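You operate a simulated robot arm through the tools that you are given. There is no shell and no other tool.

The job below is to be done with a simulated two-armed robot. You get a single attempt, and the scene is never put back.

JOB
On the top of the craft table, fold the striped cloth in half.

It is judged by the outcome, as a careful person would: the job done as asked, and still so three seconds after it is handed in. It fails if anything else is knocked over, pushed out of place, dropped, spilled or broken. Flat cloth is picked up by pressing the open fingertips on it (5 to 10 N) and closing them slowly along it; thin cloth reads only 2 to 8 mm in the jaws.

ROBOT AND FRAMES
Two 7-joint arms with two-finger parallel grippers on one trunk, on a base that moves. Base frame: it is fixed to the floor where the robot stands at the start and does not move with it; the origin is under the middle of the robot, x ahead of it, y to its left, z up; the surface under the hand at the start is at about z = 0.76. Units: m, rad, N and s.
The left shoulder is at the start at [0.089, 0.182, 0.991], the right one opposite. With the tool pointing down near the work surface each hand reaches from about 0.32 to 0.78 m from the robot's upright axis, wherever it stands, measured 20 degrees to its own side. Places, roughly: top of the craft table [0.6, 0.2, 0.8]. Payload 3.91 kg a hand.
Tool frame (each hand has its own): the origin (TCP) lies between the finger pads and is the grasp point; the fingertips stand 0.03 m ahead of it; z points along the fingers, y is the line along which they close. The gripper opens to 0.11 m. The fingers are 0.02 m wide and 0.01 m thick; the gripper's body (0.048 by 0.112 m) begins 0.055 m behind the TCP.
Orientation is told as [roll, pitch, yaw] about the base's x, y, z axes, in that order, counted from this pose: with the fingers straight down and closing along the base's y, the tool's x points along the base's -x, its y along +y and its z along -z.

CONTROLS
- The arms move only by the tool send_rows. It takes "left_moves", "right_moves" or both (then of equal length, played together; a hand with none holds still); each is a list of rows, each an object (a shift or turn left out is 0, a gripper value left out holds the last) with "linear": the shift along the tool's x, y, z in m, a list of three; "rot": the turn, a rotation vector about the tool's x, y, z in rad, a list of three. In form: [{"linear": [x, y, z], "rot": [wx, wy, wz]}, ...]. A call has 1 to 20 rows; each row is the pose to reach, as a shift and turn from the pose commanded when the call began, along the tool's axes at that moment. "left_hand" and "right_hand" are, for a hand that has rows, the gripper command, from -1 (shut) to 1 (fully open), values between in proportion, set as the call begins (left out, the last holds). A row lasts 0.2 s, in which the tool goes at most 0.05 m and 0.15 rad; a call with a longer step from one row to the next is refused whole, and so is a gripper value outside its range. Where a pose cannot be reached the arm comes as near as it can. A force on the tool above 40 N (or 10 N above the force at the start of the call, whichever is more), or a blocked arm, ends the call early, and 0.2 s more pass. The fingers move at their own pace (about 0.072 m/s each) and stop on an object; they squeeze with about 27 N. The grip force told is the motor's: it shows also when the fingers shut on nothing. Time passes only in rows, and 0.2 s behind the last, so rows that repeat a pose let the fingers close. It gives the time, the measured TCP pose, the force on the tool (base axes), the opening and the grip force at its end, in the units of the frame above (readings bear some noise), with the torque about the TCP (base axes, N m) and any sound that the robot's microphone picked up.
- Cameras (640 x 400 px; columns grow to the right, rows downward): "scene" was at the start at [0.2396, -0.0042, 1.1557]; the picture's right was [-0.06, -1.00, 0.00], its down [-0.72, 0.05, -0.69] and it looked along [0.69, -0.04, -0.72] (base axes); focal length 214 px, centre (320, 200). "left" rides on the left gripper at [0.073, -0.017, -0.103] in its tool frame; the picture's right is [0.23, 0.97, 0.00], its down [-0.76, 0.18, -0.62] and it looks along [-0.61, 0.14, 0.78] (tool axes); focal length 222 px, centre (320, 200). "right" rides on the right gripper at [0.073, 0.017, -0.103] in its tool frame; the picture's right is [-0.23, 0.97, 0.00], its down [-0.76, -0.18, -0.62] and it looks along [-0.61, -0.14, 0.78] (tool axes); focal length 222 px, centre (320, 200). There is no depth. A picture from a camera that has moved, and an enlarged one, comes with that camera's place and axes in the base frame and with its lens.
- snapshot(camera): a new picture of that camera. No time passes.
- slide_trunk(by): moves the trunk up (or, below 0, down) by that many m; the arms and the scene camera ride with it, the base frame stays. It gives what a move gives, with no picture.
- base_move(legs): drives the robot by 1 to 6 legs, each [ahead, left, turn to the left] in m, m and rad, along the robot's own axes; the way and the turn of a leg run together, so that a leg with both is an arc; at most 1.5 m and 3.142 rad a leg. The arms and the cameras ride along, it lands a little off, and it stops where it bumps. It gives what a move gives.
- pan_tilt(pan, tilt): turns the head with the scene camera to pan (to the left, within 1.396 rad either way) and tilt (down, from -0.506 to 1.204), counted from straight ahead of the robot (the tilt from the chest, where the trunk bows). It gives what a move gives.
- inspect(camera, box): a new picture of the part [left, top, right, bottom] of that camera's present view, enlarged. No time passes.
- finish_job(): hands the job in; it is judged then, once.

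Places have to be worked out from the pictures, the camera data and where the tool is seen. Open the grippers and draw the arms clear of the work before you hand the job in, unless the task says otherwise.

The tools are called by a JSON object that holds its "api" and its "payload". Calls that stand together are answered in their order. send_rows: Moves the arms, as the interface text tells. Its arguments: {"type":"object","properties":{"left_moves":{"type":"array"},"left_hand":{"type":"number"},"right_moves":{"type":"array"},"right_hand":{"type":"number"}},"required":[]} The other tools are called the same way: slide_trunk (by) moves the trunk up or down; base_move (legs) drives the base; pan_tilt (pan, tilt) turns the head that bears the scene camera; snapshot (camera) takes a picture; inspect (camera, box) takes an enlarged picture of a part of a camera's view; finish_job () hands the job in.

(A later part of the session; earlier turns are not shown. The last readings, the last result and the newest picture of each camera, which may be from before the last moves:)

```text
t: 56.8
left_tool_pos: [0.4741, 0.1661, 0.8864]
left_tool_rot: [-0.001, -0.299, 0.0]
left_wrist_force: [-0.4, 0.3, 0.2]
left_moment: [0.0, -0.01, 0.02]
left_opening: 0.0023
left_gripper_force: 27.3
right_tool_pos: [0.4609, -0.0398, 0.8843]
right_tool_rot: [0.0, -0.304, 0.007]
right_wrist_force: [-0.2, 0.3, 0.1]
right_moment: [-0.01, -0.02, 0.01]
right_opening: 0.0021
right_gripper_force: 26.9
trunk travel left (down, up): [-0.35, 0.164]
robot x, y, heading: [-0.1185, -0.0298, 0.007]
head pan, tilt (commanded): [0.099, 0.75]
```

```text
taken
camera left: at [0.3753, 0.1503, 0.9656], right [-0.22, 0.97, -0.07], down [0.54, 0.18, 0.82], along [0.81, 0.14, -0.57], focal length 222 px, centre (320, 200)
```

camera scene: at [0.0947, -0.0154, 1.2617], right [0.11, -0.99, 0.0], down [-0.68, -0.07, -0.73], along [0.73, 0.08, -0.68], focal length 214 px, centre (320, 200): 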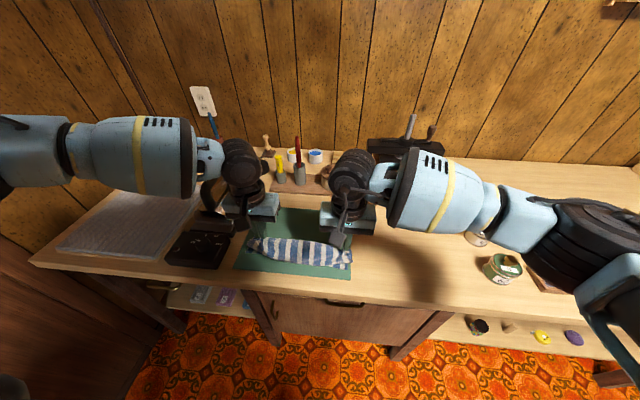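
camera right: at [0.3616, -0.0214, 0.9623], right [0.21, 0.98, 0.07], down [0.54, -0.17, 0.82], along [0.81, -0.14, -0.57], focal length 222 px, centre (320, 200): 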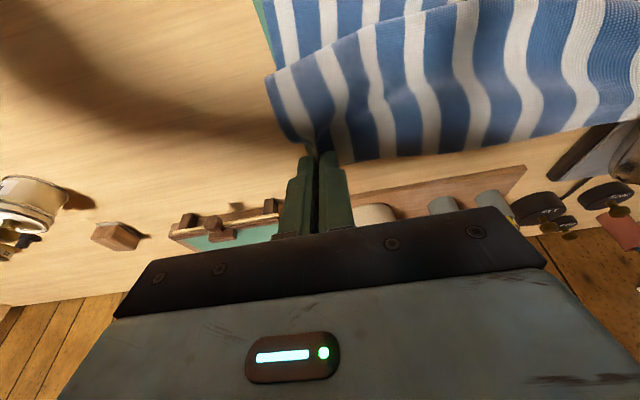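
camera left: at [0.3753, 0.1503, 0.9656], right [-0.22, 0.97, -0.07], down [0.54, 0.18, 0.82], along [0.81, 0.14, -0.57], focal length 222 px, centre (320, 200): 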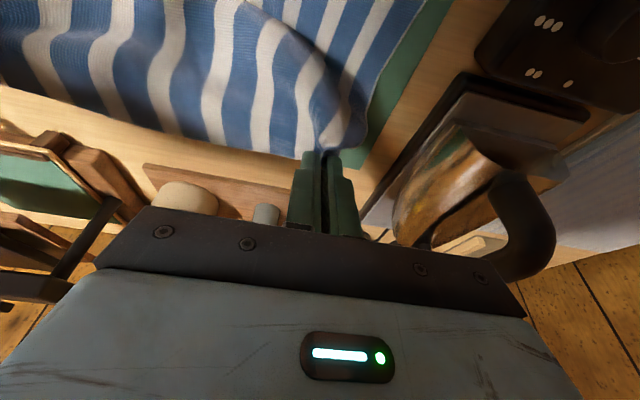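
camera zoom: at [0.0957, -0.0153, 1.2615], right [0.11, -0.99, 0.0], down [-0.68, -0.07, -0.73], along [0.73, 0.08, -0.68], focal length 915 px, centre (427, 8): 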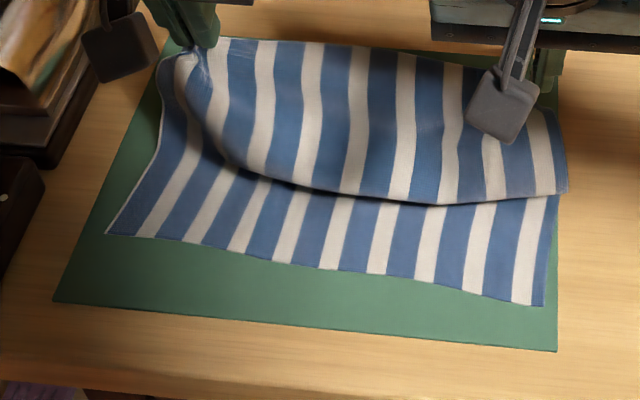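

Now it is clear: the near half lies flat again, but the flap bulges forward because the jaws hold the edge pointing away from me. I rotate both hands further about the held edge, fingers pointing forward at about 57°, so that the cloth leaves the jaws downward instead.

{"api": "send_rows", "payload": {"left_moves": [{"linear": [0.0028, 0, 0], "rot": [0, -0.1, 0]}, {"linear": [0.0055, 0, 0], "rot": [0, -0.2, 0]}, {"linear": [0.0083, 0, 0], "rot": [0, -0.3, 0]}, {"linear": [0.011, 0, 0.0005], "rot": [0, -0.4, 0]}, {"linear": [0.0135, 0, 0.0012], "rot": [0, -0.5, 0]}, {"linear": [0.016, 0, 0.002], "rot": [0, -0.6, 0]}, {"linear": [0.018, 0, 0.003], "rot": [0, -0.7, 0]}, {"linear": [0.018, 0, 0.003], "rot": [0, -0.7, 0]}, {"linear": [0.018, 0, 0.003], "rot": [0, -0.7, 0]}], "right_moves": [{"linear": [0.0028, 0, 0], "rot": [0, -0.1, 0]}, {"linear": [0.0055, 0, 0], "rot": [0, -0.2, 0]}, {"linear": [0.0083, 0, 0], "rot": [0, -0.3, 0]}, {"linear": [0.011, 0, 0.0005], "rot": [0, -0.4, 0]}, {"linear": [0.0135, 0, 0.0012], "rot": [0, -0.5, 0]}, {"linear": [0.016, 0, 0.002], "rot": [0, -0.6, 0]}, {"linear": [0.018, 0, 0.003], "rot": [0, -0.7, 0]}, {"linear": [0.018, 0, 0.003], "rot": [0, -0.7, 0]}, {"linear": [0.018, 0, 0.003], "rot": [0, -0.7, 0]}]}}

{"api": "inspect", "payload": {"camera": "scene", "box": [200, 180, 380, 290]}}

{"api": "snapshot", "payload": {"camera": "scene"}}

```text
t: 58.8
left_tool_pos: [0.4573, 0.1669, 0.8771]
left_tool_rot: [-0.002, -0.998, 0.001]
left_wrist_force: [-0.7, 0.2, 0.8]
left_moment: [-0.01, -0.01, -0.02]
left_opening: 0.0023
left_gripper_force: 27.0
right_tool_pos: [0.4458, -0.0406, 0.8755]
right_tool_rot: [0.002, -1.001, 0.008]
right_wrist_force: [-0.2, -0.2, -1.1]
right_moment: [0.01, -0.01, 0.0]
right_opening: 0.002
right_gripper_force: 27.1
trunk travel left (down, up): [-0.35, 0.164]
robot x, y, heading: [-0.1213, -0.0277, 0.005]
head pan, tilt (commanded): [0.099, 0.75]
```

```text
3.56 times, centred on (290, 235) of scene
camera zoom: at [0.0956, -0.0153, 1.2615], right [0.11, -0.99, 0.0], down [-0.68, -0.07, -0.73], along [0.73, 0.08, -0.68], focal length 763 px, centre (427, 76)
```

zoom: 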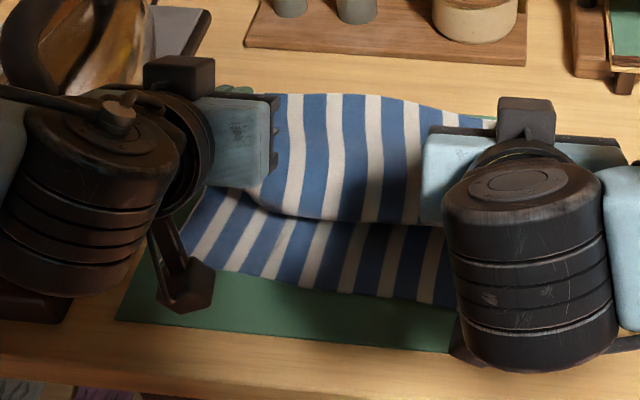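

```text
taken
camera scene: at [0.0956, -0.0153, 1.2615], right [0.11, -0.99, 0.0], down [-0.68, -0.07, -0.73], along [0.73, 0.08, -0.68], focal length 214 px, centre (320, 200)
```

scene: 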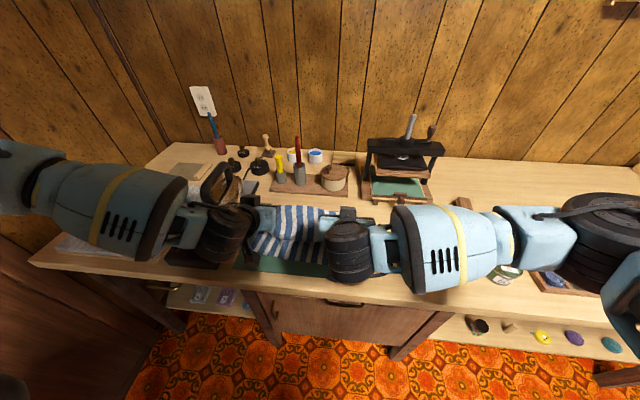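

The tilt was reached without trouble. I look from the wrist cameras, which now view the flap from the front.

{"api": "snapshot", "payload": {"camera": "left"}}

{"api": "snapshot", "payload": {"camera": "right"}}

```text
taken
camera left: at [0.3321, 0.1492, 0.8738], right [-0.12, 0.97, -0.19], down [-0.11, 0.18, 0.98], along [0.99, 0.14, 0.09], focal length 222 px, centre (320, 200)
```

left: 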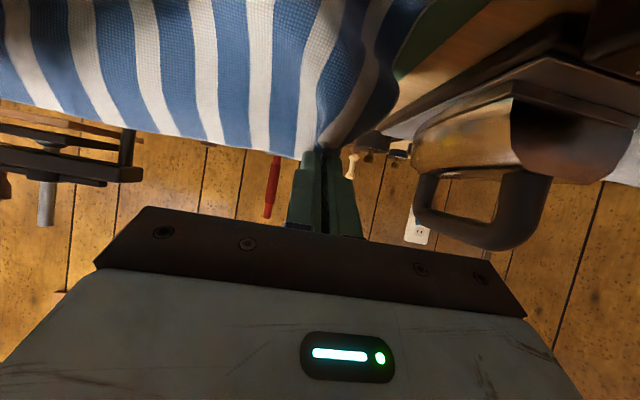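

```text
taken
camera right: at [0.3183, -0.0228, 0.8712], right [0.12, 0.97, 0.19], down [-0.11, -0.18, 0.98], along [0.99, -0.14, 0.09], focal length 222 px, centre (320, 200)
```

right: 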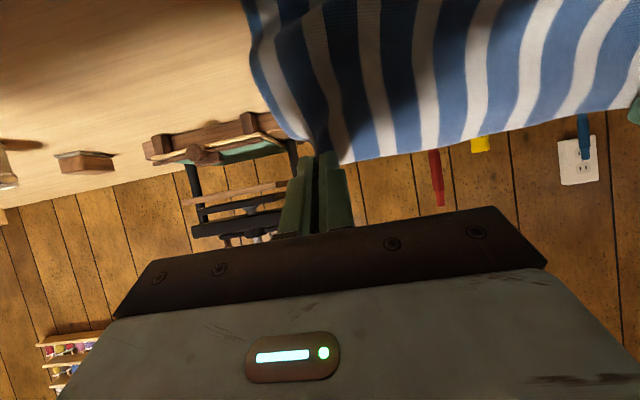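

The flap now hangs nearly straight down from the edge, with a small leftover under-fold near the table. I raise the edge 27 mm and move it 20 mm forward to pull that slack out.

{"api": "send_rows", "payload": {"left_moves": [{"linear": [-0.0084, 0, -0.0054]}, {"linear": [-0.0195, 0, -0.0066]}, {"linear": [-0.0292, 0, -0.0045]}, {"linear": [-0.0335, 0, 0.0022]}, {"linear": [-0.0335, 0, 0.0022]}, {"linear": [-0.0335, 0, 0.0022]}], "right_moves": [{"linear": [-0.0084, 0, -0.0054]}, {"linear": [-0.0195, 0, -0.0066]}, {"linear": [-0.0292, 0, -0.0045]}, {"linear": [-0.0335, 0, 0.0022]}, {"linear": [-0.0335, 0, 0.0022]}, {"linear": [-0.0335, 0, 0.0022]}]}}

{"api": "inspect", "payload": {"camera": "scene", "box": [200, 180, 380, 290]}}

{"api": "snapshot", "payload": {"camera": "left"}}

```text
t: 60.2
left_tool_pos: [0.4768, 0.1671, 0.9047]
left_tool_rot: [-0.002, -0.998, 0.002]
left_wrist_force: [0.6, -0.3, 0.3]
left_moment: [-0.04, -0.02, 0.01]
left_opening: 0.0022
left_gripper_force: 26.7
right_tool_pos: [0.4646, -0.0419, 0.9036]
right_tool_rot: [-0.001, -1.001, 0.006]
right_wrist_force: [-0.3, -1.4, -0.1]
right_moment: [0.01, 0.01, 0.02]
right_opening: 0.0021
right_gripper_force: 27.7
trunk travel left (down, up): [-0.35, 0.164]
robot x, y, heading: [-0.122, -0.0279, 0.011]
head pan, tilt (commanded): [0.099, 0.75]
```

```text
3.56 times, centred on (290, 235) of scene
camera zoom: at [0.0957, -0.0154, 1.2615], right [0.11, -0.99, 0.0], down [-0.68, -0.07, -0.73], along [0.73, 0.08, -0.68], focal length 763 px, centre (427, 76)
```

zoom: 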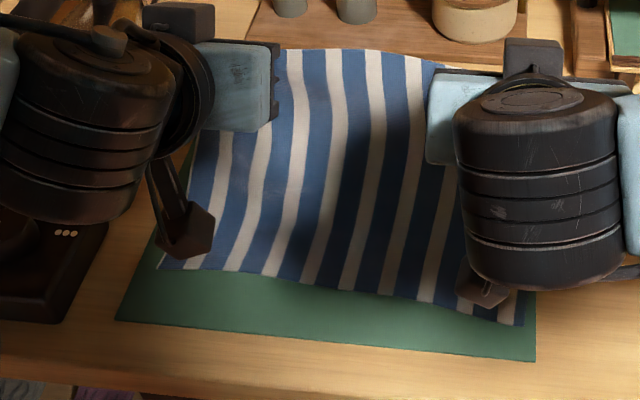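

```text
taken
camera left: at [0.3509, 0.1498, 0.9011], right [-0.12, 0.97, -0.19], down [-0.11, 0.18, 0.98], along [0.99, 0.14, 0.09], focal length 222 px, centre (320, 200)
```

left: 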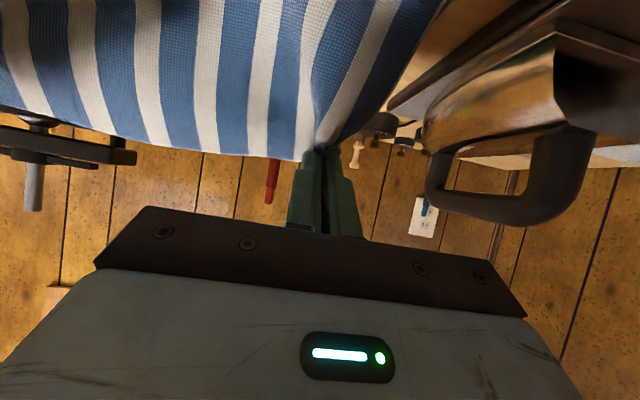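

The slack is out and the cloth hangs smoothly from the held edge. The near edge runs from (0.395, 0.221) to (0.377, -0.053), so the middle line is at x≈0.49 on the left and 0.48 on the right. Now I sweep the edge over on an arc of about the flap's length, shifting slightly left to match the near edge.

{"api": "send_rows", "payload": {"left_moves": [{"linear": [0.0107, 0, 0.0024]}, {"linear": [0.0213, 0, 0.0048]}, {"linear": [0.0284, 0.0015, -0.0008]}, {"linear": [0.0355, 0.003, -0.0063]}, {"linear": [0.0429, 0.0045, -0.0122]}, {"linear": [0.0503, 0.006, -0.0182]}, {"linear": [0.0588, 0.0075, -0.0222]}, {"linear": [0.0674, 0.009, -0.0263]}, {"linear": [0.0766, 0.0105, -0.0287]}, {"linear": [0.0859, 0.012, -0.031]}, {"linear": [0.0859, 0.012, -0.031]}], "right_moves": [{"linear": [0.0107, 0, 0.0024]}, {"linear": [0.0213, 0, 0.0048]}, {"linear": [0.0284, 0.0015, -0.0008]}, {"linear": [0.0355, 0.003, -0.0063]}, {"linear": [0.0429, 0.0045, -0.0122]}, {"linear": [0.0503, 0.006, -0.0182]}, {"linear": [0.0588, 0.0075, -0.0222]}, {"linear": [0.0674, 0.009, -0.0263]}, {"linear": [0.0766, 0.0105, -0.0287]}, {"linear": [0.0859, 0.012, -0.031]}, {"linear": [0.0859, 0.012, -0.031]}]}}

{"api": "inspect", "payload": {"camera": "scene", "box": [200, 180, 380, 290]}}

{"api": "snapshot", "payload": {"camera": "left"}}

{"api": "snapshot", "payload": {"camera": "right"}}

```text
t: 62.6
left_tool_pos: [0.4047, 0.1783, 0.8502]
left_tool_rot: [-0.002, -0.997, 0.001]
left_wrist_force: [0.4, -0.6, 0.6]
left_moment: [-0.04, -0.01, 0.0]
left_opening: 0.0024
left_gripper_force: 27.4
right_tool_pos: [0.393, -0.0294, 0.8498]
right_tool_rot: [0.0, -1.001, 0.006]
right_wrist_force: [-0.2, -0.7, 0.0]
right_moment: [-0.03, -0.02, -0.02]
right_opening: 0.0022
right_gripper_force: 27.0
trunk travel left (down, up): [-0.35, 0.164]
robot x, y, heading: [-0.1189, -0.0262, 0.007]
head pan, tilt (commanded): [0.099, 0.75]
```

```text
3.56 times, centred on (290, 235) of scene
camera zoom: at [0.0956, -0.0155, 1.2615], right [0.11, -0.99, 0.0], down [-0.68, -0.07, -0.73], along [0.73, 0.08, -0.68], focal length 763 px, centre (427, 76)
```

zoom: 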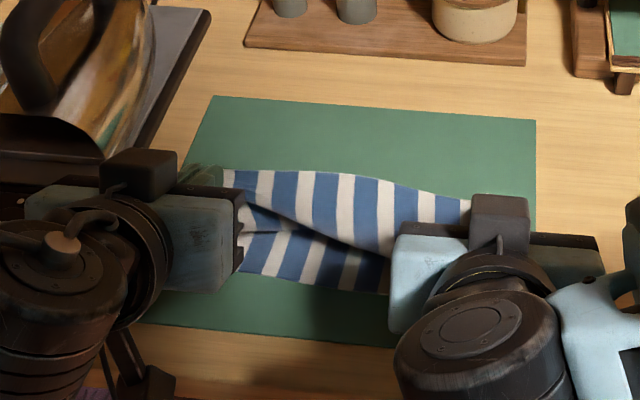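

```text
taken
camera left: at [0.2791, 0.1609, 0.8459], right [-0.12, 0.97, -0.19], down [-0.11, 0.18, 0.98], along [0.99, 0.14, 0.09], focal length 222 px, centre (320, 200)
```

left: 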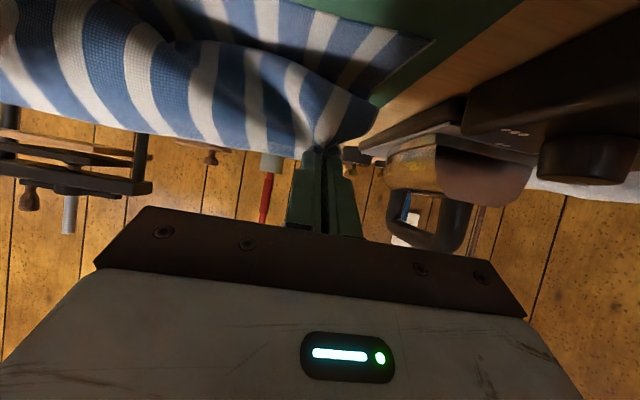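

```text
taken
camera right: at [0.2662, -0.0117, 0.8445], right [0.12, 0.97, 0.19], down [-0.11, -0.18, 0.98], along [0.99, -0.14, 0.09], focal length 222 px, centre (320, 200)
```

right: 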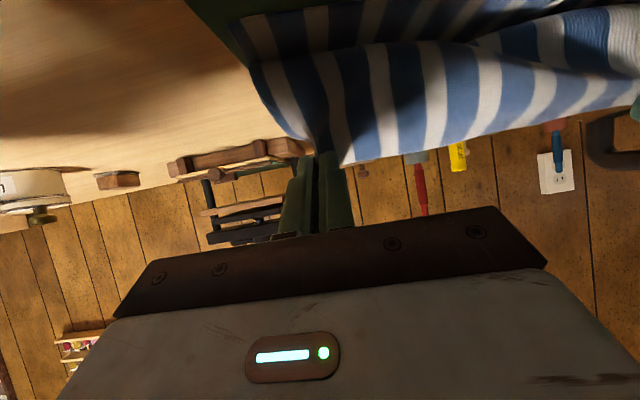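

The cloth is soft enough to hang straight down from the edge, so the circular sweep let the turn point creep toward me again. I go back up over the middle to lay the near half flat again. Then I'll come down along a 45° line, so the hanging flap is laid progressively on the bottom layer with the turn staying at the middle.

{"api": "send_rows", "payload": {"left_moves": [{"linear": [-0.0126, 0.001, -0.0081]}, {"linear": [-0.0263, 0.002, -0.0145]}, {"linear": [-0.0416, 0.004, -0.0148]}, {"linear": [-0.0564, 0.006, -0.0066]}, {"linear": [-0.0673, 0.007, 0.0067]}, {"linear": [-0.077, 0.008, 0.0219]}, {"linear": [-0.0865, 0.009, 0.0384]}, {"linear": [-0.0865, 0.009, 0.0384]}, {"linear": [-0.0865, 0.009, 0.0384]}], "right_moves": [{"linear": [-0.0126, 0.001, -0.0081]}, {"linear": [-0.0263, 0.002, -0.0145]}, {"linear": [-0.0416, 0.004, -0.0148]}, {"linear": [-0.0564, 0.006, -0.0066]}, {"linear": [-0.0673, 0.007, 0.0067]}, {"linear": [-0.077, 0.008, 0.0219]}, {"linear": [-0.0865, 0.009, 0.0384]}, {"linear": [-0.0865, 0.009, 0.0384]}, {"linear": [-0.0865, 0.009, 0.0384]}]}}

{"api": "inspect", "payload": {"camera": "scene", "box": [200, 180, 380, 290]}}

```text
t: 64.6
left_tool_pos: [0.4846, 0.1874, 0.8986]
left_tool_rot: [-0.002, -0.998, 0.0]
left_wrist_force: [0.1, -0.6, 0.5]
left_moment: [0.02, 0.02, -0.01]
left_opening: 0.0023
left_gripper_force: 27.0
right_tool_pos: [0.4728, -0.0175, 0.8995]
right_tool_rot: [0.0, -1.002, 0.007]
right_wrist_force: [0.2, 0.7, 0.4]
right_moment: [-0.01, -0.03, 0.02]
right_opening: 0.0021
right_gripper_force: 27.3
trunk travel left (down, up): [-0.35, 0.164]
robot x, y, heading: [-0.1193, -0.024, 0.006]
head pan, tilt (commanded): [0.099, 0.75]
```

```text
3.56 times, centred on (290, 235) of scene
camera zoom: at [0.0958, -0.0154, 1.2615], right [0.11, -0.99, 0.0], down [-0.68, -0.07, -0.73], along [0.73, 0.08, -0.68], focal length 763 px, centre (427, 76)
```

zoom: 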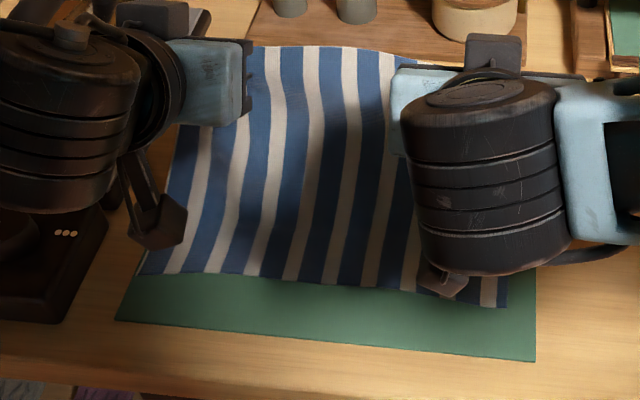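

The cloth hangs straight again. Its near edge now lies squarely at x≈0.390, from y=-0.042 to 0.235. I bring the held edge parallel to it and start down the 45° line.

{"api": "send_rows", "payload": {"left_moves": [{"linear": [0.0076, 0, 0.0001]}, {"linear": [0.0153, 0, 0.0003]}, {"linear": [0.0222, 0, -0.0012]}, {"linear": [0.0291, 0, -0.0027]}, {"linear": [0.036, 0, -0.0042]}, {"linear": [0.0429, 0, -0.0058]}, {"linear": [0.0498, 0.001, -0.0073]}, {"linear": [0.0567, 0.002, -0.0088]}, {"linear": [0.0636, 0.003, -0.0103]}, {"linear": [0.0705, 0.004, -0.0118]}, {"linear": [0.0774, 0.005, -0.0133]}, {"linear": [0.0844, 0.006, -0.0148]}, {"linear": [0.0913, 0.007, -0.0163]}, {"linear": [0.0982, 0.008, -0.0178]}, {"linear": [0.0982, 0.008, -0.0178]}], "right_moves": [{"linear": [0.0044, 0, 0.0052]}, {"linear": [0.0087, 0, 0.0104]}, {"linear": [0.0156, 0, 0.0089]}, {"linear": [0.0226, 0, 0.0074]}, {"linear": [0.0295, 0, 0.0058]}, {"linear": [0.0364, 0, 0.0043]}, {"linear": [0.0433, 0.001, 0.0028]}, {"linear": [0.0502, 0.002, 0.0013]}, {"linear": [0.0571, 0.003, -0.0002]}, {"linear": [0.0641, 0.004, -0.0017]}, {"linear": [0.071, 0.005, -0.0032]}, {"linear": [0.0779, 0.006, -0.0047]}, {"linear": [0.0848, 0.007, -0.0062]}, {"linear": [0.0917, 0.008, -0.0077]}, {"linear": [0.0917, 0.008, -0.0077]}]}}

{"api": "inspect", "payload": {"camera": "scene", "box": [200, 180, 380, 290]}}

{"api": "snapshot", "payload": {"camera": "left"}}

{"api": "snapshot", "payload": {"camera": "right"}}

```text
t: 67.8
left_tool_pos: [0.4147, 0.1948, 0.8295]
left_tool_rot: [-0.002, -0.998, 0.002]
left_wrist_force: [0.1, 0.4, 0.5]
left_moment: [-0.04, 0.0, 0.0]
left_opening: 0.0024
left_gripper_force: 26.7
right_tool_pos: [0.4151, -0.0111, 0.8269]
right_tool_rot: [-0.002, -1.003, 0.006]
right_wrist_force: [0.4, -0.2, -0.4]
right_moment: [-0.02, 0.03, -0.02]
right_opening: 0.0021
right_gripper_force: 26.5
trunk travel left (down, up): [-0.35, 0.164]
robot x, y, heading: [-0.1226, -0.0264, 0.008]
head pan, tilt (commanded): [0.099, 0.75]
```

```text
3.56 times, centred on (290, 235) of scene
camera zoom: at [0.0956, -0.0155, 1.2615], right [0.11, -0.99, 0.0], down [-0.68, -0.07, -0.73], along [0.73, 0.08, -0.68], focal length 763 px, centre (427, 76)
```

zoom: 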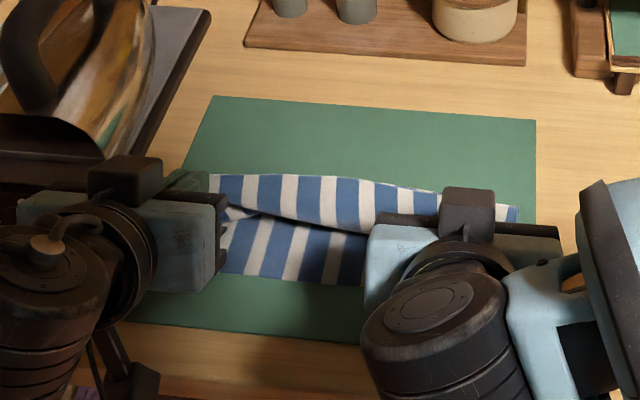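

```text
taken
camera left: at [0.2891, 0.1786, 0.8258], right [-0.12, 0.97, -0.19], down [-0.11, 0.18, 0.98], along [0.99, 0.14, 0.09], focal length 222 px, centre (320, 200)
```

left: 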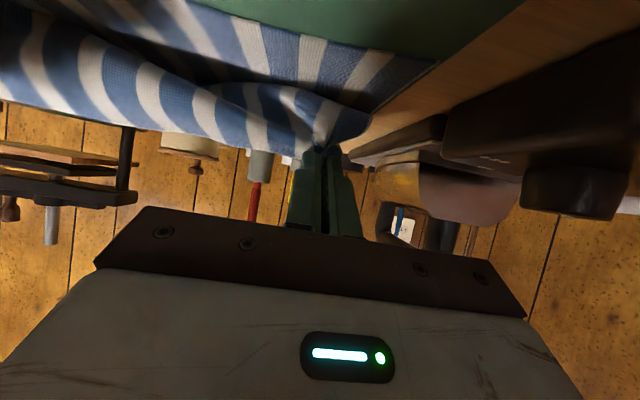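

```text
taken
camera right: at [0.2876, 0.0062, 0.8217], right [0.12, 0.97, 0.19], down [-0.11, -0.18, 0.98], along [0.99, -0.13, 0.09], focal length 222 px, centre (320, 200)
```

right: 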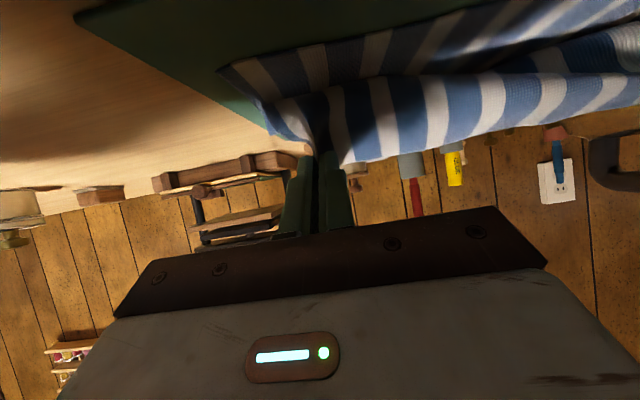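

Projecting the hands into this view, the strip of cloth above the held edge is the turn of the fold at x≈0.488, right at the middle. The near corners are at about (0.387, 0.232) and (0.384, -0.037). I carry on down the line to lay the held edge onto the near edge.

{"api": "send_rows", "payload": {"left_moves": [{"linear": [0.0062, 0.0005, -0.0014]}, {"linear": [0.0124, 0.001, -0.0027]}, {"linear": [0.0187, 0.0015, -0.0041]}, {"linear": [0.0249, 0.002, -0.0054]}, {"linear": [0.0307, 0.0025, -0.007]}, {"linear": [0.0365, 0.003, -0.0087]}, {"linear": [0.0412, 0.0035, -0.0105]}, {"linear": [0.0458, 0.004, -0.0122]}, {"linear": [0.0492, 0.0045, -0.0136]}, {"linear": [0.0525, 0.005, -0.015]}, {"linear": [0.0554, 0.0055, -0.0179]}, {"linear": [0.0554, 0.0055, -0.0179]}], "right_moves": [{"linear": [0.0062, 0.0005, -0.0014]}, {"linear": [0.0124, 0.001, -0.0027]}, {"linear": [0.0187, 0.0015, -0.0041]}, {"linear": [0.0249, 0.002, -0.0054]}, {"linear": [0.0307, 0.0025, -0.007]}, {"linear": [0.0365, 0.003, -0.0087]}, {"linear": [0.0412, 0.0035, -0.0105]}, {"linear": [0.0458, 0.004, -0.0122]}, {"linear": [0.0492, 0.0045, -0.0136]}, {"linear": [0.0525, 0.005, -0.015]}, {"linear": [0.0554, 0.0055, -0.0179]}, {"linear": [0.0554, 0.0055, -0.0179]}]}}

{"api": "inspect", "payload": {"camera": "scene", "box": [200, 180, 380, 290]}}

{"api": "snapshot", "payload": {"camera": "left"}}

{"api": "snapshot", "payload": {"camera": "right"}}

```text
t: 70.4
left_tool_pos: [0.3722, 0.2005, 0.7932]
left_tool_rot: [-0.001, -0.999, 0.002]
left_wrist_force: [-0.1, -0.2, 2.0]
left_moment: [0.01, -0.03, 0.0]
left_opening: 0.0026
left_gripper_force: 27.3
right_tool_pos: [0.3705, -0.0059, 0.7891]
right_tool_rot: [-0.001, -1.003, 0.008]
right_wrist_force: [3.7, -0.7, 10.3]
right_moment: [-0.05, -0.28, -0.01]
right_opening: 0.0022
right_gripper_force: 27.1
trunk travel left (down, up): [-0.35, 0.164]
robot x, y, heading: [-0.1156, -0.0254, 0.004]
head pan, tilt (commanded): [0.099, 0.75]
```

```text
3.56 times, centred on (290, 235) of scene
camera zoom: at [0.0953, -0.0156, 1.2616], right [0.11, -0.99, 0.0], down [-0.68, -0.07, -0.73], along [0.73, 0.08, -0.68], focal length 763 px, centre (427, 76)
```

zoom: 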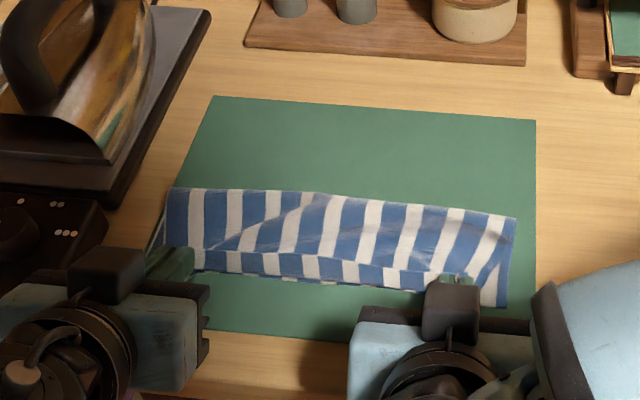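

```text
taken
camera left: at [0.2463, 0.1834, 0.7894], right [-0.12, 0.97, -0.19], down [-0.11, 0.18, 0.98], along [0.99, 0.14, 0.09], focal length 222 px, centre (320, 200)
```

left: 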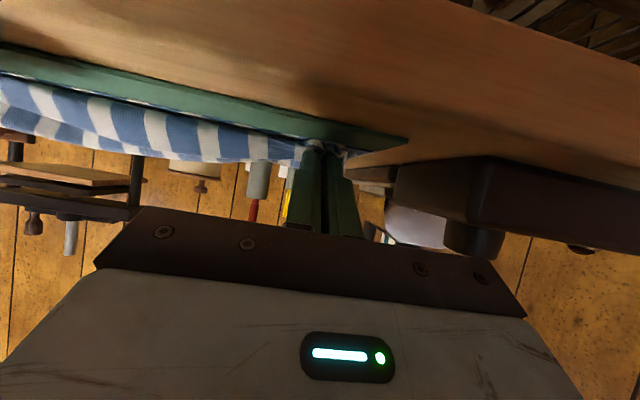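

```text
taken
camera right: at [0.2441, 0.0111, 0.785], right [0.12, 0.97, 0.19], down [-0.11, -0.18, 0.98], along [0.99, -0.14, 0.09], focal length 222 px, centre (320, 200)
```

right: 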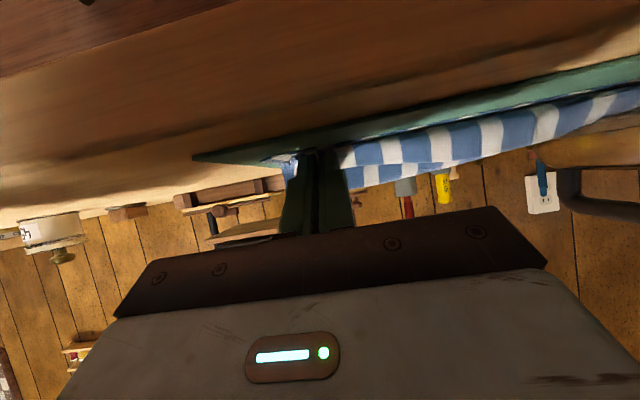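

The fold is forming well, but the turn rolled back to x≈0.47 in the last stretch and left some slack at the front. Pulling the edge toward me rolls the turn toward me easily. So I'll lift, lay the flap with the turn a bit beyond the middle, and then draw the edge low and flat toward me until it reaches the near edge. That brings the turn back exactly to the middle with no slack.

{"api": "send_rows", "payload": {"left_moves": [{"linear": [-0.0155, 0, -0.0064]}, {"linear": [-0.031, 0, -0.0128]}, {"linear": [-0.0504, 0, -0.0104]}, {"linear": [-0.0698, 0, -0.008]}, {"linear": [-0.0856, 0, 0.0027]}, {"linear": [-0.1013, 0, 0.0134]}, {"linear": [-0.1094, 0, 0.026]}, {"linear": [-0.1175, 0, 0.0386]}, {"linear": [-0.1187, 0, 0.05]}, {"linear": [-0.1199, 0, 0.0609]}, {"linear": [-0.1152, 0, 0.0758]}, {"linear": [-0.1152, 0, 0.0758]}], "right_moves": [{"linear": [-0.0175, 0, -0.0078]}, {"linear": [-0.0335, 0, -0.0144]}, {"linear": [-0.0529, 0, -0.012]}, {"linear": [-0.0723, 0, -0.0096]}, {"linear": [-0.0881, 0, 0.0011]}, {"linear": [-0.1038, 0, 0.0118]}, {"linear": [-0.1119, 0, 0.0244]}, {"linear": [-0.12, 0, 0.037]}, {"linear": [-0.1212, 0, 0.0484]}, {"linear": [-0.1224, 0, 0.0593]}, {"linear": [-0.1177, 0, 0.0742]}, {"linear": [-0.1177, 0, 0.0742]}]}}

{"api": "inspect", "payload": {"camera": "scene", "box": [200, 180, 380, 290]}}

{"api": "snapshot", "payload": {"camera": "left"}}

{"api": "snapshot", "payload": {"camera": "right"}}

```text
t: 73.0
left_tool_pos: [0.4972, 0.1981, 0.8468]
left_tool_rot: [0.0, -0.999, 0.001]
left_wrist_force: [-0.3, -0.3, 0.5]
left_moment: [0.02, -0.02, -0.03]
left_opening: 0.0023
left_gripper_force: 26.8
right_tool_pos: [0.4986, -0.0053, 0.8484]
right_tool_rot: [-0.002, -1.002, 0.007]
right_wrist_force: [0.6, 0.3, 0.4]
right_moment: [-0.01, -0.02, -0.02]
right_opening: 0.0022
right_gripper_force: 26.6
trunk travel left (down, up): [-0.35, 0.164]
robot x, y, heading: [-0.118, -0.028, 0.007]
head pan, tilt (commanded): [0.099, 0.75]
```

```text
3.56 times, centred on (290, 235) of scene
camera zoom: at [0.0952, -0.0155, 1.2616], right [0.11, -0.99, 0.0], down [-0.68, -0.07, -0.73], along [0.73, 0.08, -0.68], focal length 763 px, centre (427, 76)
```

zoom: 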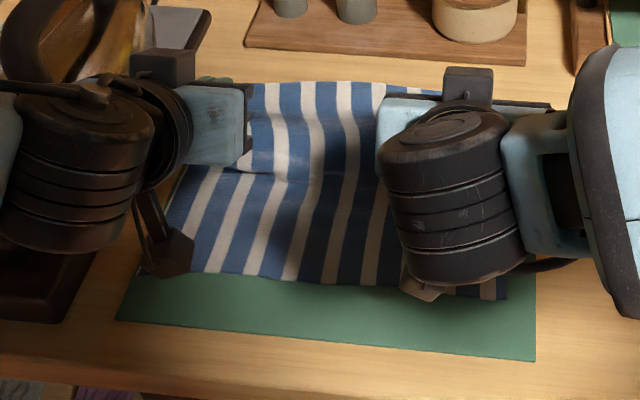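

```text
taken
camera left: at [0.3709, 0.1815, 0.8434], right [-0.12, 0.97, -0.19], down [-0.11, 0.18, 0.98], along [0.99, 0.14, 0.09], focal length 222 px, centre (320, 200)
```

left: 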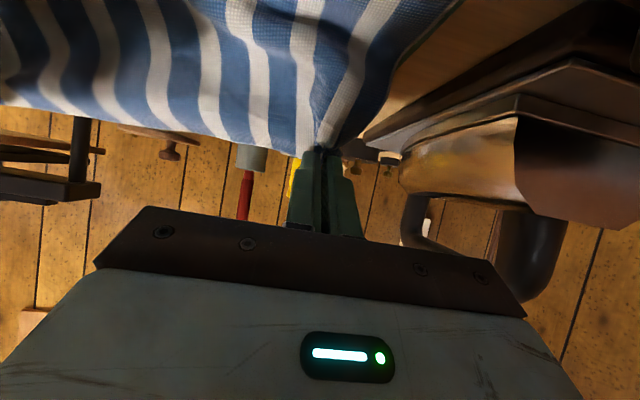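

```text
taken
camera right: at [0.3713, 0.0121, 0.8443], right [0.12, 0.97, 0.19], down [-0.11, -0.18, 0.98], along [0.99, -0.13, 0.09], focal length 222 px, centre (320, 200)
```

right: 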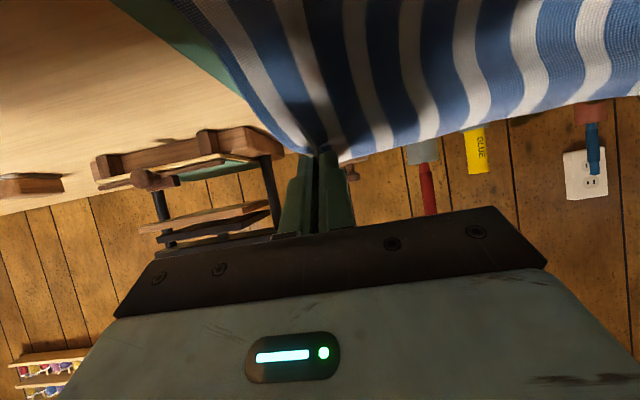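

The cloth stands with its turn near or past the middle, and the near edge is at x≈0.395. Now I lower and draw the edge toward me in a flattening curve, stopping partway to check.

{"api": "send_rows", "payload": {"left_moves": [{"linear": [0.0081, 0, 0.0004]}, {"linear": [0.0161, 0, 0.0008]}, {"linear": [0.0247, 0, -0.0014]}, {"linear": [0.0332, 0, -0.0036]}, {"linear": [0.042, 0, -0.008]}, {"linear": [0.0508, 0, -0.0125]}, {"linear": [0.0591, 0, -0.0179]}, {"linear": [0.0673, 0, -0.0233]}, {"linear": [0.0673, 0, -0.0233]}], "right_moves": [{"linear": [0.0081, 0, 0.0004]}, {"linear": [0.0161, 0, 0.0008]}, {"linear": [0.0247, 0, -0.0014]}, {"linear": [0.0332, 0, -0.0036]}, {"linear": [0.042, 0, -0.008]}, {"linear": [0.0508, 0, -0.0125]}, {"linear": [0.0591, 0, -0.0179]}, {"linear": [0.0673, 0, -0.0233]}, {"linear": [0.0673, 0, -0.0233]}]}}

{"api": "inspect", "payload": {"camera": "scene", "box": [200, 180, 380, 290]}}

{"api": "snapshot", "payload": {"camera": "left"}}

{"api": "snapshot", "payload": {"camera": "right"}}

```text
t: 75.0
left_tool_pos: [0.4402, 0.2028, 0.8041]
left_tool_rot: [-0.002, -0.998, 0.002]
left_wrist_force: [-0.2, -1.4, -0.2]
left_moment: [-0.01, 0.02, 0.03]
left_opening: 0.0022
left_gripper_force: 26.9
right_tool_pos: [0.4402, -0.0062, 0.804]
right_tool_rot: [0.0, -1.002, 0.008]
right_wrist_force: [-0.2, 0.6, 0.0]
right_moment: [0.02, -0.01, 0.02]
right_opening: 0.0026
right_gripper_force: 27.1
trunk travel left (down, up): [-0.35, 0.164]
robot x, y, heading: [-0.1168, -0.0261, 0.008]
head pan, tilt (commanded): [0.099, 0.75]
```

```text
3.56 times, centred on (290, 235) of scene
camera zoom: at [0.0956, -0.0155, 1.2615], right [0.11, -0.99, 0.0], down [-0.68, -0.07, -0.73], along [0.73, 0.08, -0.68], focal length 763 px, centre (427, 76)
```

zoom: 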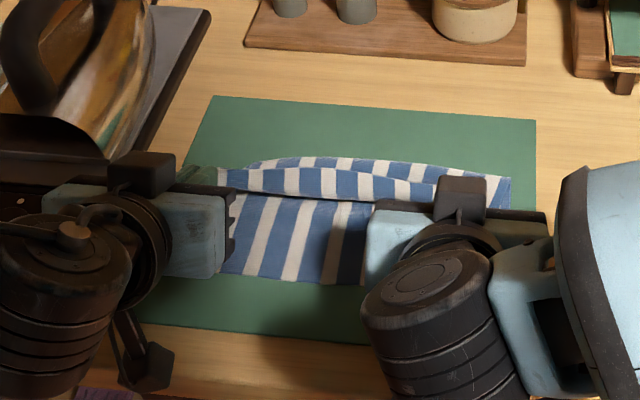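

```text
taken
camera left: at [0.3149, 0.1853, 0.7998], right [-0.12, 0.97, -0.19], down [-0.11, 0.18, 0.98], along [0.99, 0.14, 0.09], focal length 222 px, centre (320, 200)
```

left: 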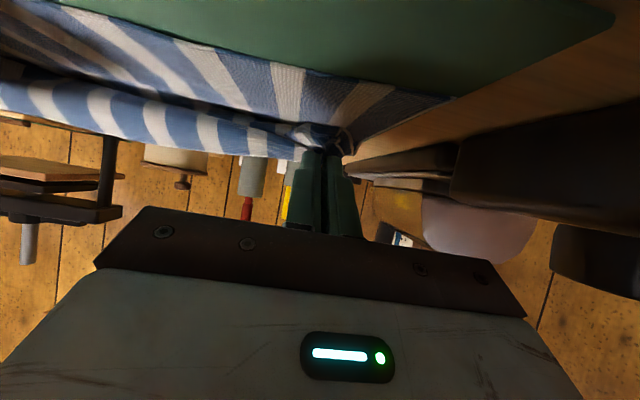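

```text
taken
camera right: at [0.3136, 0.0114, 0.8007], right [0.12, 0.97, 0.19], down [-0.11, -0.18, 0.98], along [0.99, -0.13, 0.09], focal length 222 px, centre (320, 200)
```

right: 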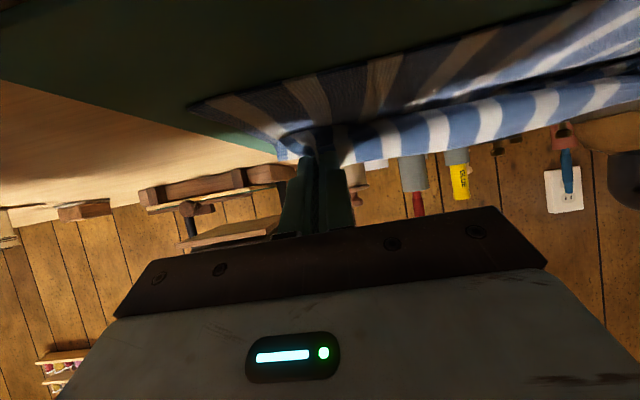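

The turn now lies at x≈0.50–0.51, slightly beyond the middle as intended. I draw the edge on toward me, low and flat, to the near edge.

{"api": "send_rows", "payload": {"left_moves": [{"linear": [0.007, 0, -0.0062]}, {"linear": [0.0139, 0, -0.0124]}, {"linear": [0.0199, 0, -0.0193]}, {"linear": [0.0258, 0, -0.0262]}, {"linear": [0.0308, 0, -0.0326]}, {"linear": [0.0357, 0, -0.0389]}, {"linear": [0.0392, 0, -0.043]}, {"linear": [0.0426, 0, -0.0469]}, {"linear": [0.0426, 0, -0.0469]}], "right_moves": [{"linear": [0.007, 0, -0.0062]}, {"linear": [0.0139, 0, -0.0124]}, {"linear": [0.0199, 0, -0.0193]}, {"linear": [0.0258, 0, -0.0262]}, {"linear": [0.0308, 0, -0.0326]}, {"linear": [0.0357, 0, -0.0389]}, {"linear": [0.0392, 0, -0.043]}, {"linear": [0.0426, 0, -0.0469]}, {"linear": [0.0426, 0, -0.0469]}]}}

{"api": "inspect", "payload": {"camera": "scene", "box": [200, 180, 380, 290]}}

{"api": "snapshot", "payload": {"camera": "left"}}

{"api": "snapshot", "payload": {"camera": "right"}}

```text
t: 77.0
left_tool_pos: [0.3769, 0.2005, 0.7939]
left_tool_rot: [-0.002, -1.001, 0.003]
left_wrist_force: [1.7, 0.4, 2.8]
left_moment: [0.02, -0.05, 0.01]
left_opening: 0.0023
left_gripper_force: 26.8
right_tool_pos: [0.3788, -0.0071, 0.7928]
right_tool_rot: [0.001, -1.002, 0.007]
right_wrist_force: [0.3, -0.1, 0.2]
right_moment: [0.0, 0.0, 0.01]
right_opening: 0.0022
right_gripper_force: 26.8
trunk travel left (down, up): [-0.35, 0.164]
robot x, y, heading: [-0.1202, -0.0279, 0.009]
head pan, tilt (commanded): [0.099, 0.75]
```

```text
3.56 times, centred on (290, 235) of scene
camera zoom: at [0.0956, -0.0155, 1.2615], right [0.11, -0.99, 0.0], down [-0.68, -0.07, -0.73], along [0.73, 0.08, -0.68], focal length 763 px, centre (427, 76)
```

zoom: 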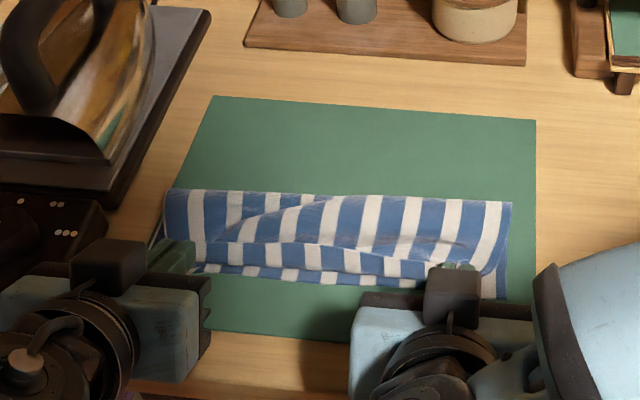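

```text
taken
camera left: at [0.2518, 0.1841, 0.7894], right [-0.12, 0.97, -0.19], down [-0.11, 0.18, 0.98], along [0.99, 0.14, 0.09], focal length 222 px, centre (320, 200)
```

left: 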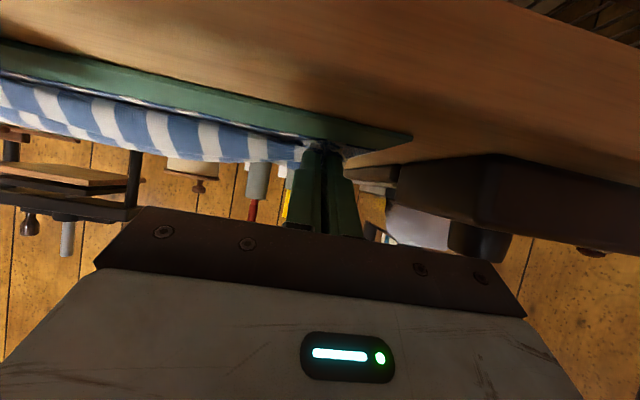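

```text
taken
camera right: at [0.2517, 0.0112, 0.7888], right [0.12, 0.97, 0.19], down [-0.11, -0.18, 0.98], along [0.99, -0.13, 0.09], focal length 222 px, centre (320, 200)
```

right: 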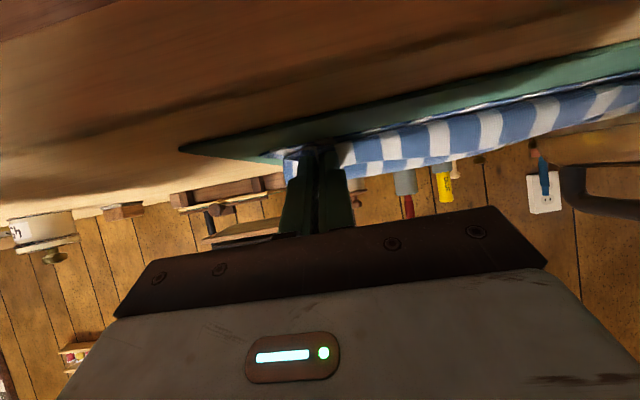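

The whole flap slid with the edge, so the turn rolled back to x≈0.47 and the front still has a rolled lip. I zoom in closely on the front to see how the edge actually lies.

{"api": "inspect", "payload": {"camera": "scene", "box": [235, 218, 325, 255]}}

{"api": "inspect", "payload": {"camera": "left", "box": [0, 40, 420, 200]}}

{"api": "inspect", "payload": {"camera": "right", "box": [240, 40, 640, 220]}}

```text
7.11 times, centred on (280, 236) of scene
camera zoom: at [0.0956, -0.0155, 1.2615], right [0.11, -0.99, 0.0], down [-0.68, -0.07, -0.73], along [0.73, 0.08, -0.68], focal length 1525 px, centre (604, -60)
```

zoom: 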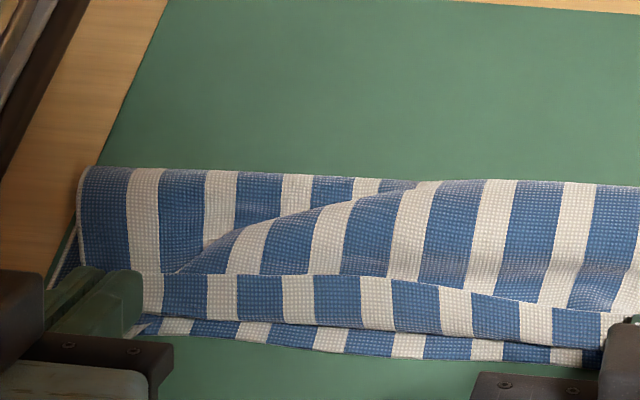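

```text
1.52 times, centred on (210, 120) of left
camera zoom: at [0.2518, 0.1841, 0.7894], right [-0.12, 0.97, -0.19], down [-0.11, 0.18, 0.98], along [0.99, 0.14, 0.09], focal length 338 px, centre (488, 322)
```

zoom: 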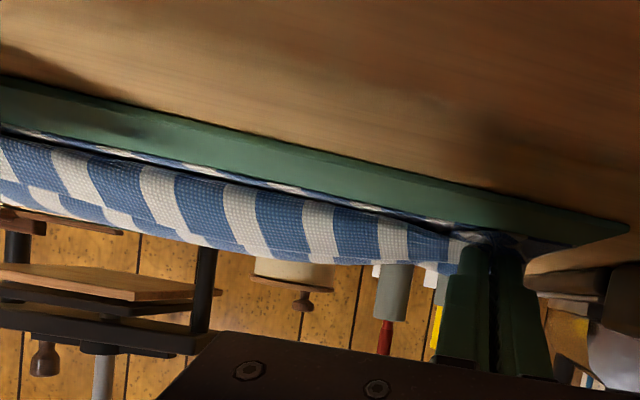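

```text
1.60 times, centred on (440, 130) of right
camera zoom: at [0.2517, 0.0112, 0.7888], right [0.12, 0.97, 0.19], down [-0.11, -0.18, 0.98], along [0.99, -0.13, 0.09], focal length 355 px, centre (128, 312)
```

zoom: 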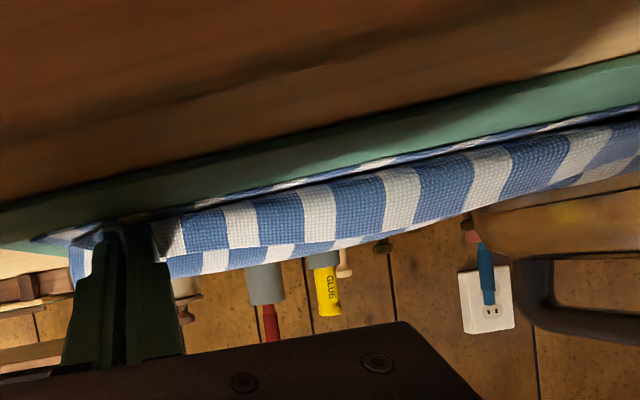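

Now I see it: the edge stands up as a lip about 3 cm high because of how the jaws hold it. When that lip is turned down it will reach about 3–4 cm further toward me. So the edge has to be released further back, at x≈0.44, and the lip then turned down onto the near edge. I repeat the lift and re-lay.

{"api": "send_rows", "payload": {"left_moves": [{"linear": [-0.0155, 0, -0.0064]}, {"linear": [-0.031, 0, -0.0128]}, {"linear": [-0.0504, 0, -0.0104]}, {"linear": [-0.0698, 0, -0.008]}, {"linear": [-0.0856, 0, 0.0027]}, {"linear": [-0.1013, 0, 0.0134]}, {"linear": [-0.1094, 0, 0.026]}, {"linear": [-0.1175, 0, 0.0386]}, {"linear": [-0.1187, 0, 0.05]}, {"linear": [-0.1199, 0, 0.0609]}, {"linear": [-0.1152, 0, 0.0758]}, {"linear": [-0.1152, 0, 0.0758]}], "right_moves": [{"linear": [-0.0155, 0, -0.0064]}, {"linear": [-0.031, 0, -0.0128]}, {"linear": [-0.0504, 0, -0.0104]}, {"linear": [-0.0698, 0, -0.008]}, {"linear": [-0.0856, 0, 0.0027]}, {"linear": [-0.1013, 0, 0.0134]}, {"linear": [-0.1094, 0, 0.026]}, {"linear": [-0.1175, 0, 0.0386]}, {"linear": [-0.1187, 0, 0.05]}, {"linear": [-0.1199, 0, 0.0609]}, {"linear": [-0.1152, 0, 0.0758]}, {"linear": [-0.1152, 0, 0.0758]}]}}

{"api": "send_rows", "payload": {"left_moves": [{"linear": [0.0081, 0, 0.0004]}, {"linear": [0.0161, 0, 0.0008]}, {"linear": [0.0247, 0, -0.0014]}, {"linear": [0.0332, 0, -0.0036]}, {"linear": [0.042, 0, -0.008]}, {"linear": [0.0508, 0, -0.0125]}, {"linear": [0.0591, 0, -0.0179]}, {"linear": [0.0673, 0, -0.0233]}, {"linear": [0.0673, 0, -0.0233]}], "right_moves": [{"linear": [0.0081, 0, 0.0004]}, {"linear": [0.0161, 0, 0.0008]}, {"linear": [0.0247, 0, -0.0014]}, {"linear": [0.0332, 0, -0.0036]}, {"linear": [0.042, 0, -0.008]}, {"linear": [0.0508, 0, -0.0125]}, {"linear": [0.0591, 0, -0.0179]}, {"linear": [0.0673, 0, -0.0233]}, {"linear": [0.0673, 0, -0.0233]}]}}

{"api": "inspect", "payload": {"camera": "scene", "box": [225, 205, 345, 265]}}

{"api": "snapshot", "payload": {"camera": "left"}}

{"api": "snapshot", "payload": {"camera": "right"}}

```text
t: 79.6
left_tool_pos: [0.5052, 0.2008, 0.8492]
left_tool_rot: [-0.002, -0.999, 0.003]
left_wrist_force: [-1.3, 0.3, -0.8]
left_moment: [-0.01, 0.0, 0.02]
left_opening: 0.0024
left_gripper_force: 27.0
right_tool_pos: [0.5028, -0.0059, 0.8504]
right_tool_rot: [-0.002, -1.003, 0.008]
right_wrist_force: [0.0, -0.1, -0.1]
right_moment: [0.03, -0.01, -0.01]
right_opening: 0.002
right_gripper_force: 26.5
trunk travel left (down, up): [-0.35, 0.164]
robot x, y, heading: [-0.1177, -0.0282, 0.005]
head pan, tilt (commanded): [0.099, 0.75]
```

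```text
t: 81.6
left_tool_pos: [0.4484, 0.2004, 0.806]
left_tool_rot: [0.0, -0.997, 0.002]
left_wrist_force: [0.2, -0.1, -0.2]
left_moment: [-0.02, 0.0, -0.01]
left_opening: 0.0025
left_gripper_force: 26.9
right_tool_pos: [0.4486, -0.0062, 0.8069]
right_tool_rot: [0.001, -1.002, 0.008]
right_wrist_force: [0.2, -0.1, 0.0]
right_moment: [0.02, 0.0, 0.02]
right_opening: 0.002
right_gripper_force: 27.0
trunk travel left (down, up): [-0.35, 0.164]
robot x, y, heading: [-0.1209, -0.025, 0.008]
head pan, tilt (commanded): [0.099, 0.75]
```

```text
5.33 times, centred on (285, 235) of scene
camera zoom: at [0.0956, -0.0154, 1.2615], right [0.11, -0.99, 0.0], down [-0.68, -0.07, -0.73], along [0.73, 0.08, -0.68], focal length 1144 px, centre (507, 13)
```

zoom: 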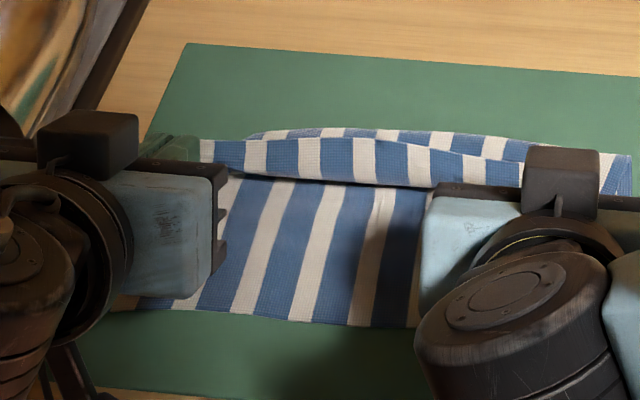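

```text
taken
camera left: at [0.323, 0.1838, 0.8019], right [-0.12, 0.97, -0.19], down [-0.11, 0.18, 0.98], along [0.99, 0.14, 0.09], focal length 222 px, centre (320, 200)
```

left: 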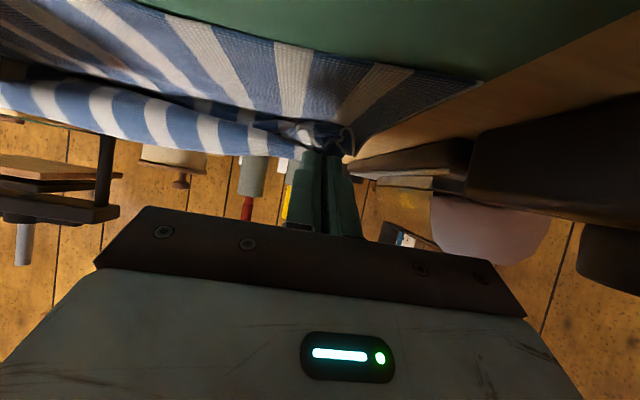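

```text
taken
camera right: at [0.3224, 0.0106, 0.8019], right [0.12, 0.97, 0.19], down [-0.11, -0.18, 0.98], along [0.99, -0.13, 0.09], focal length 222 px, centre (320, 200)
```

right: 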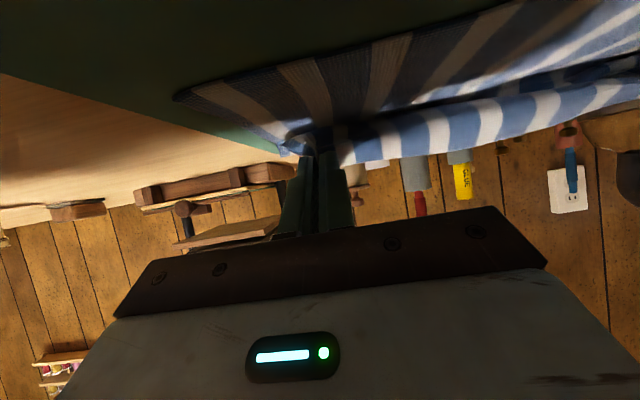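

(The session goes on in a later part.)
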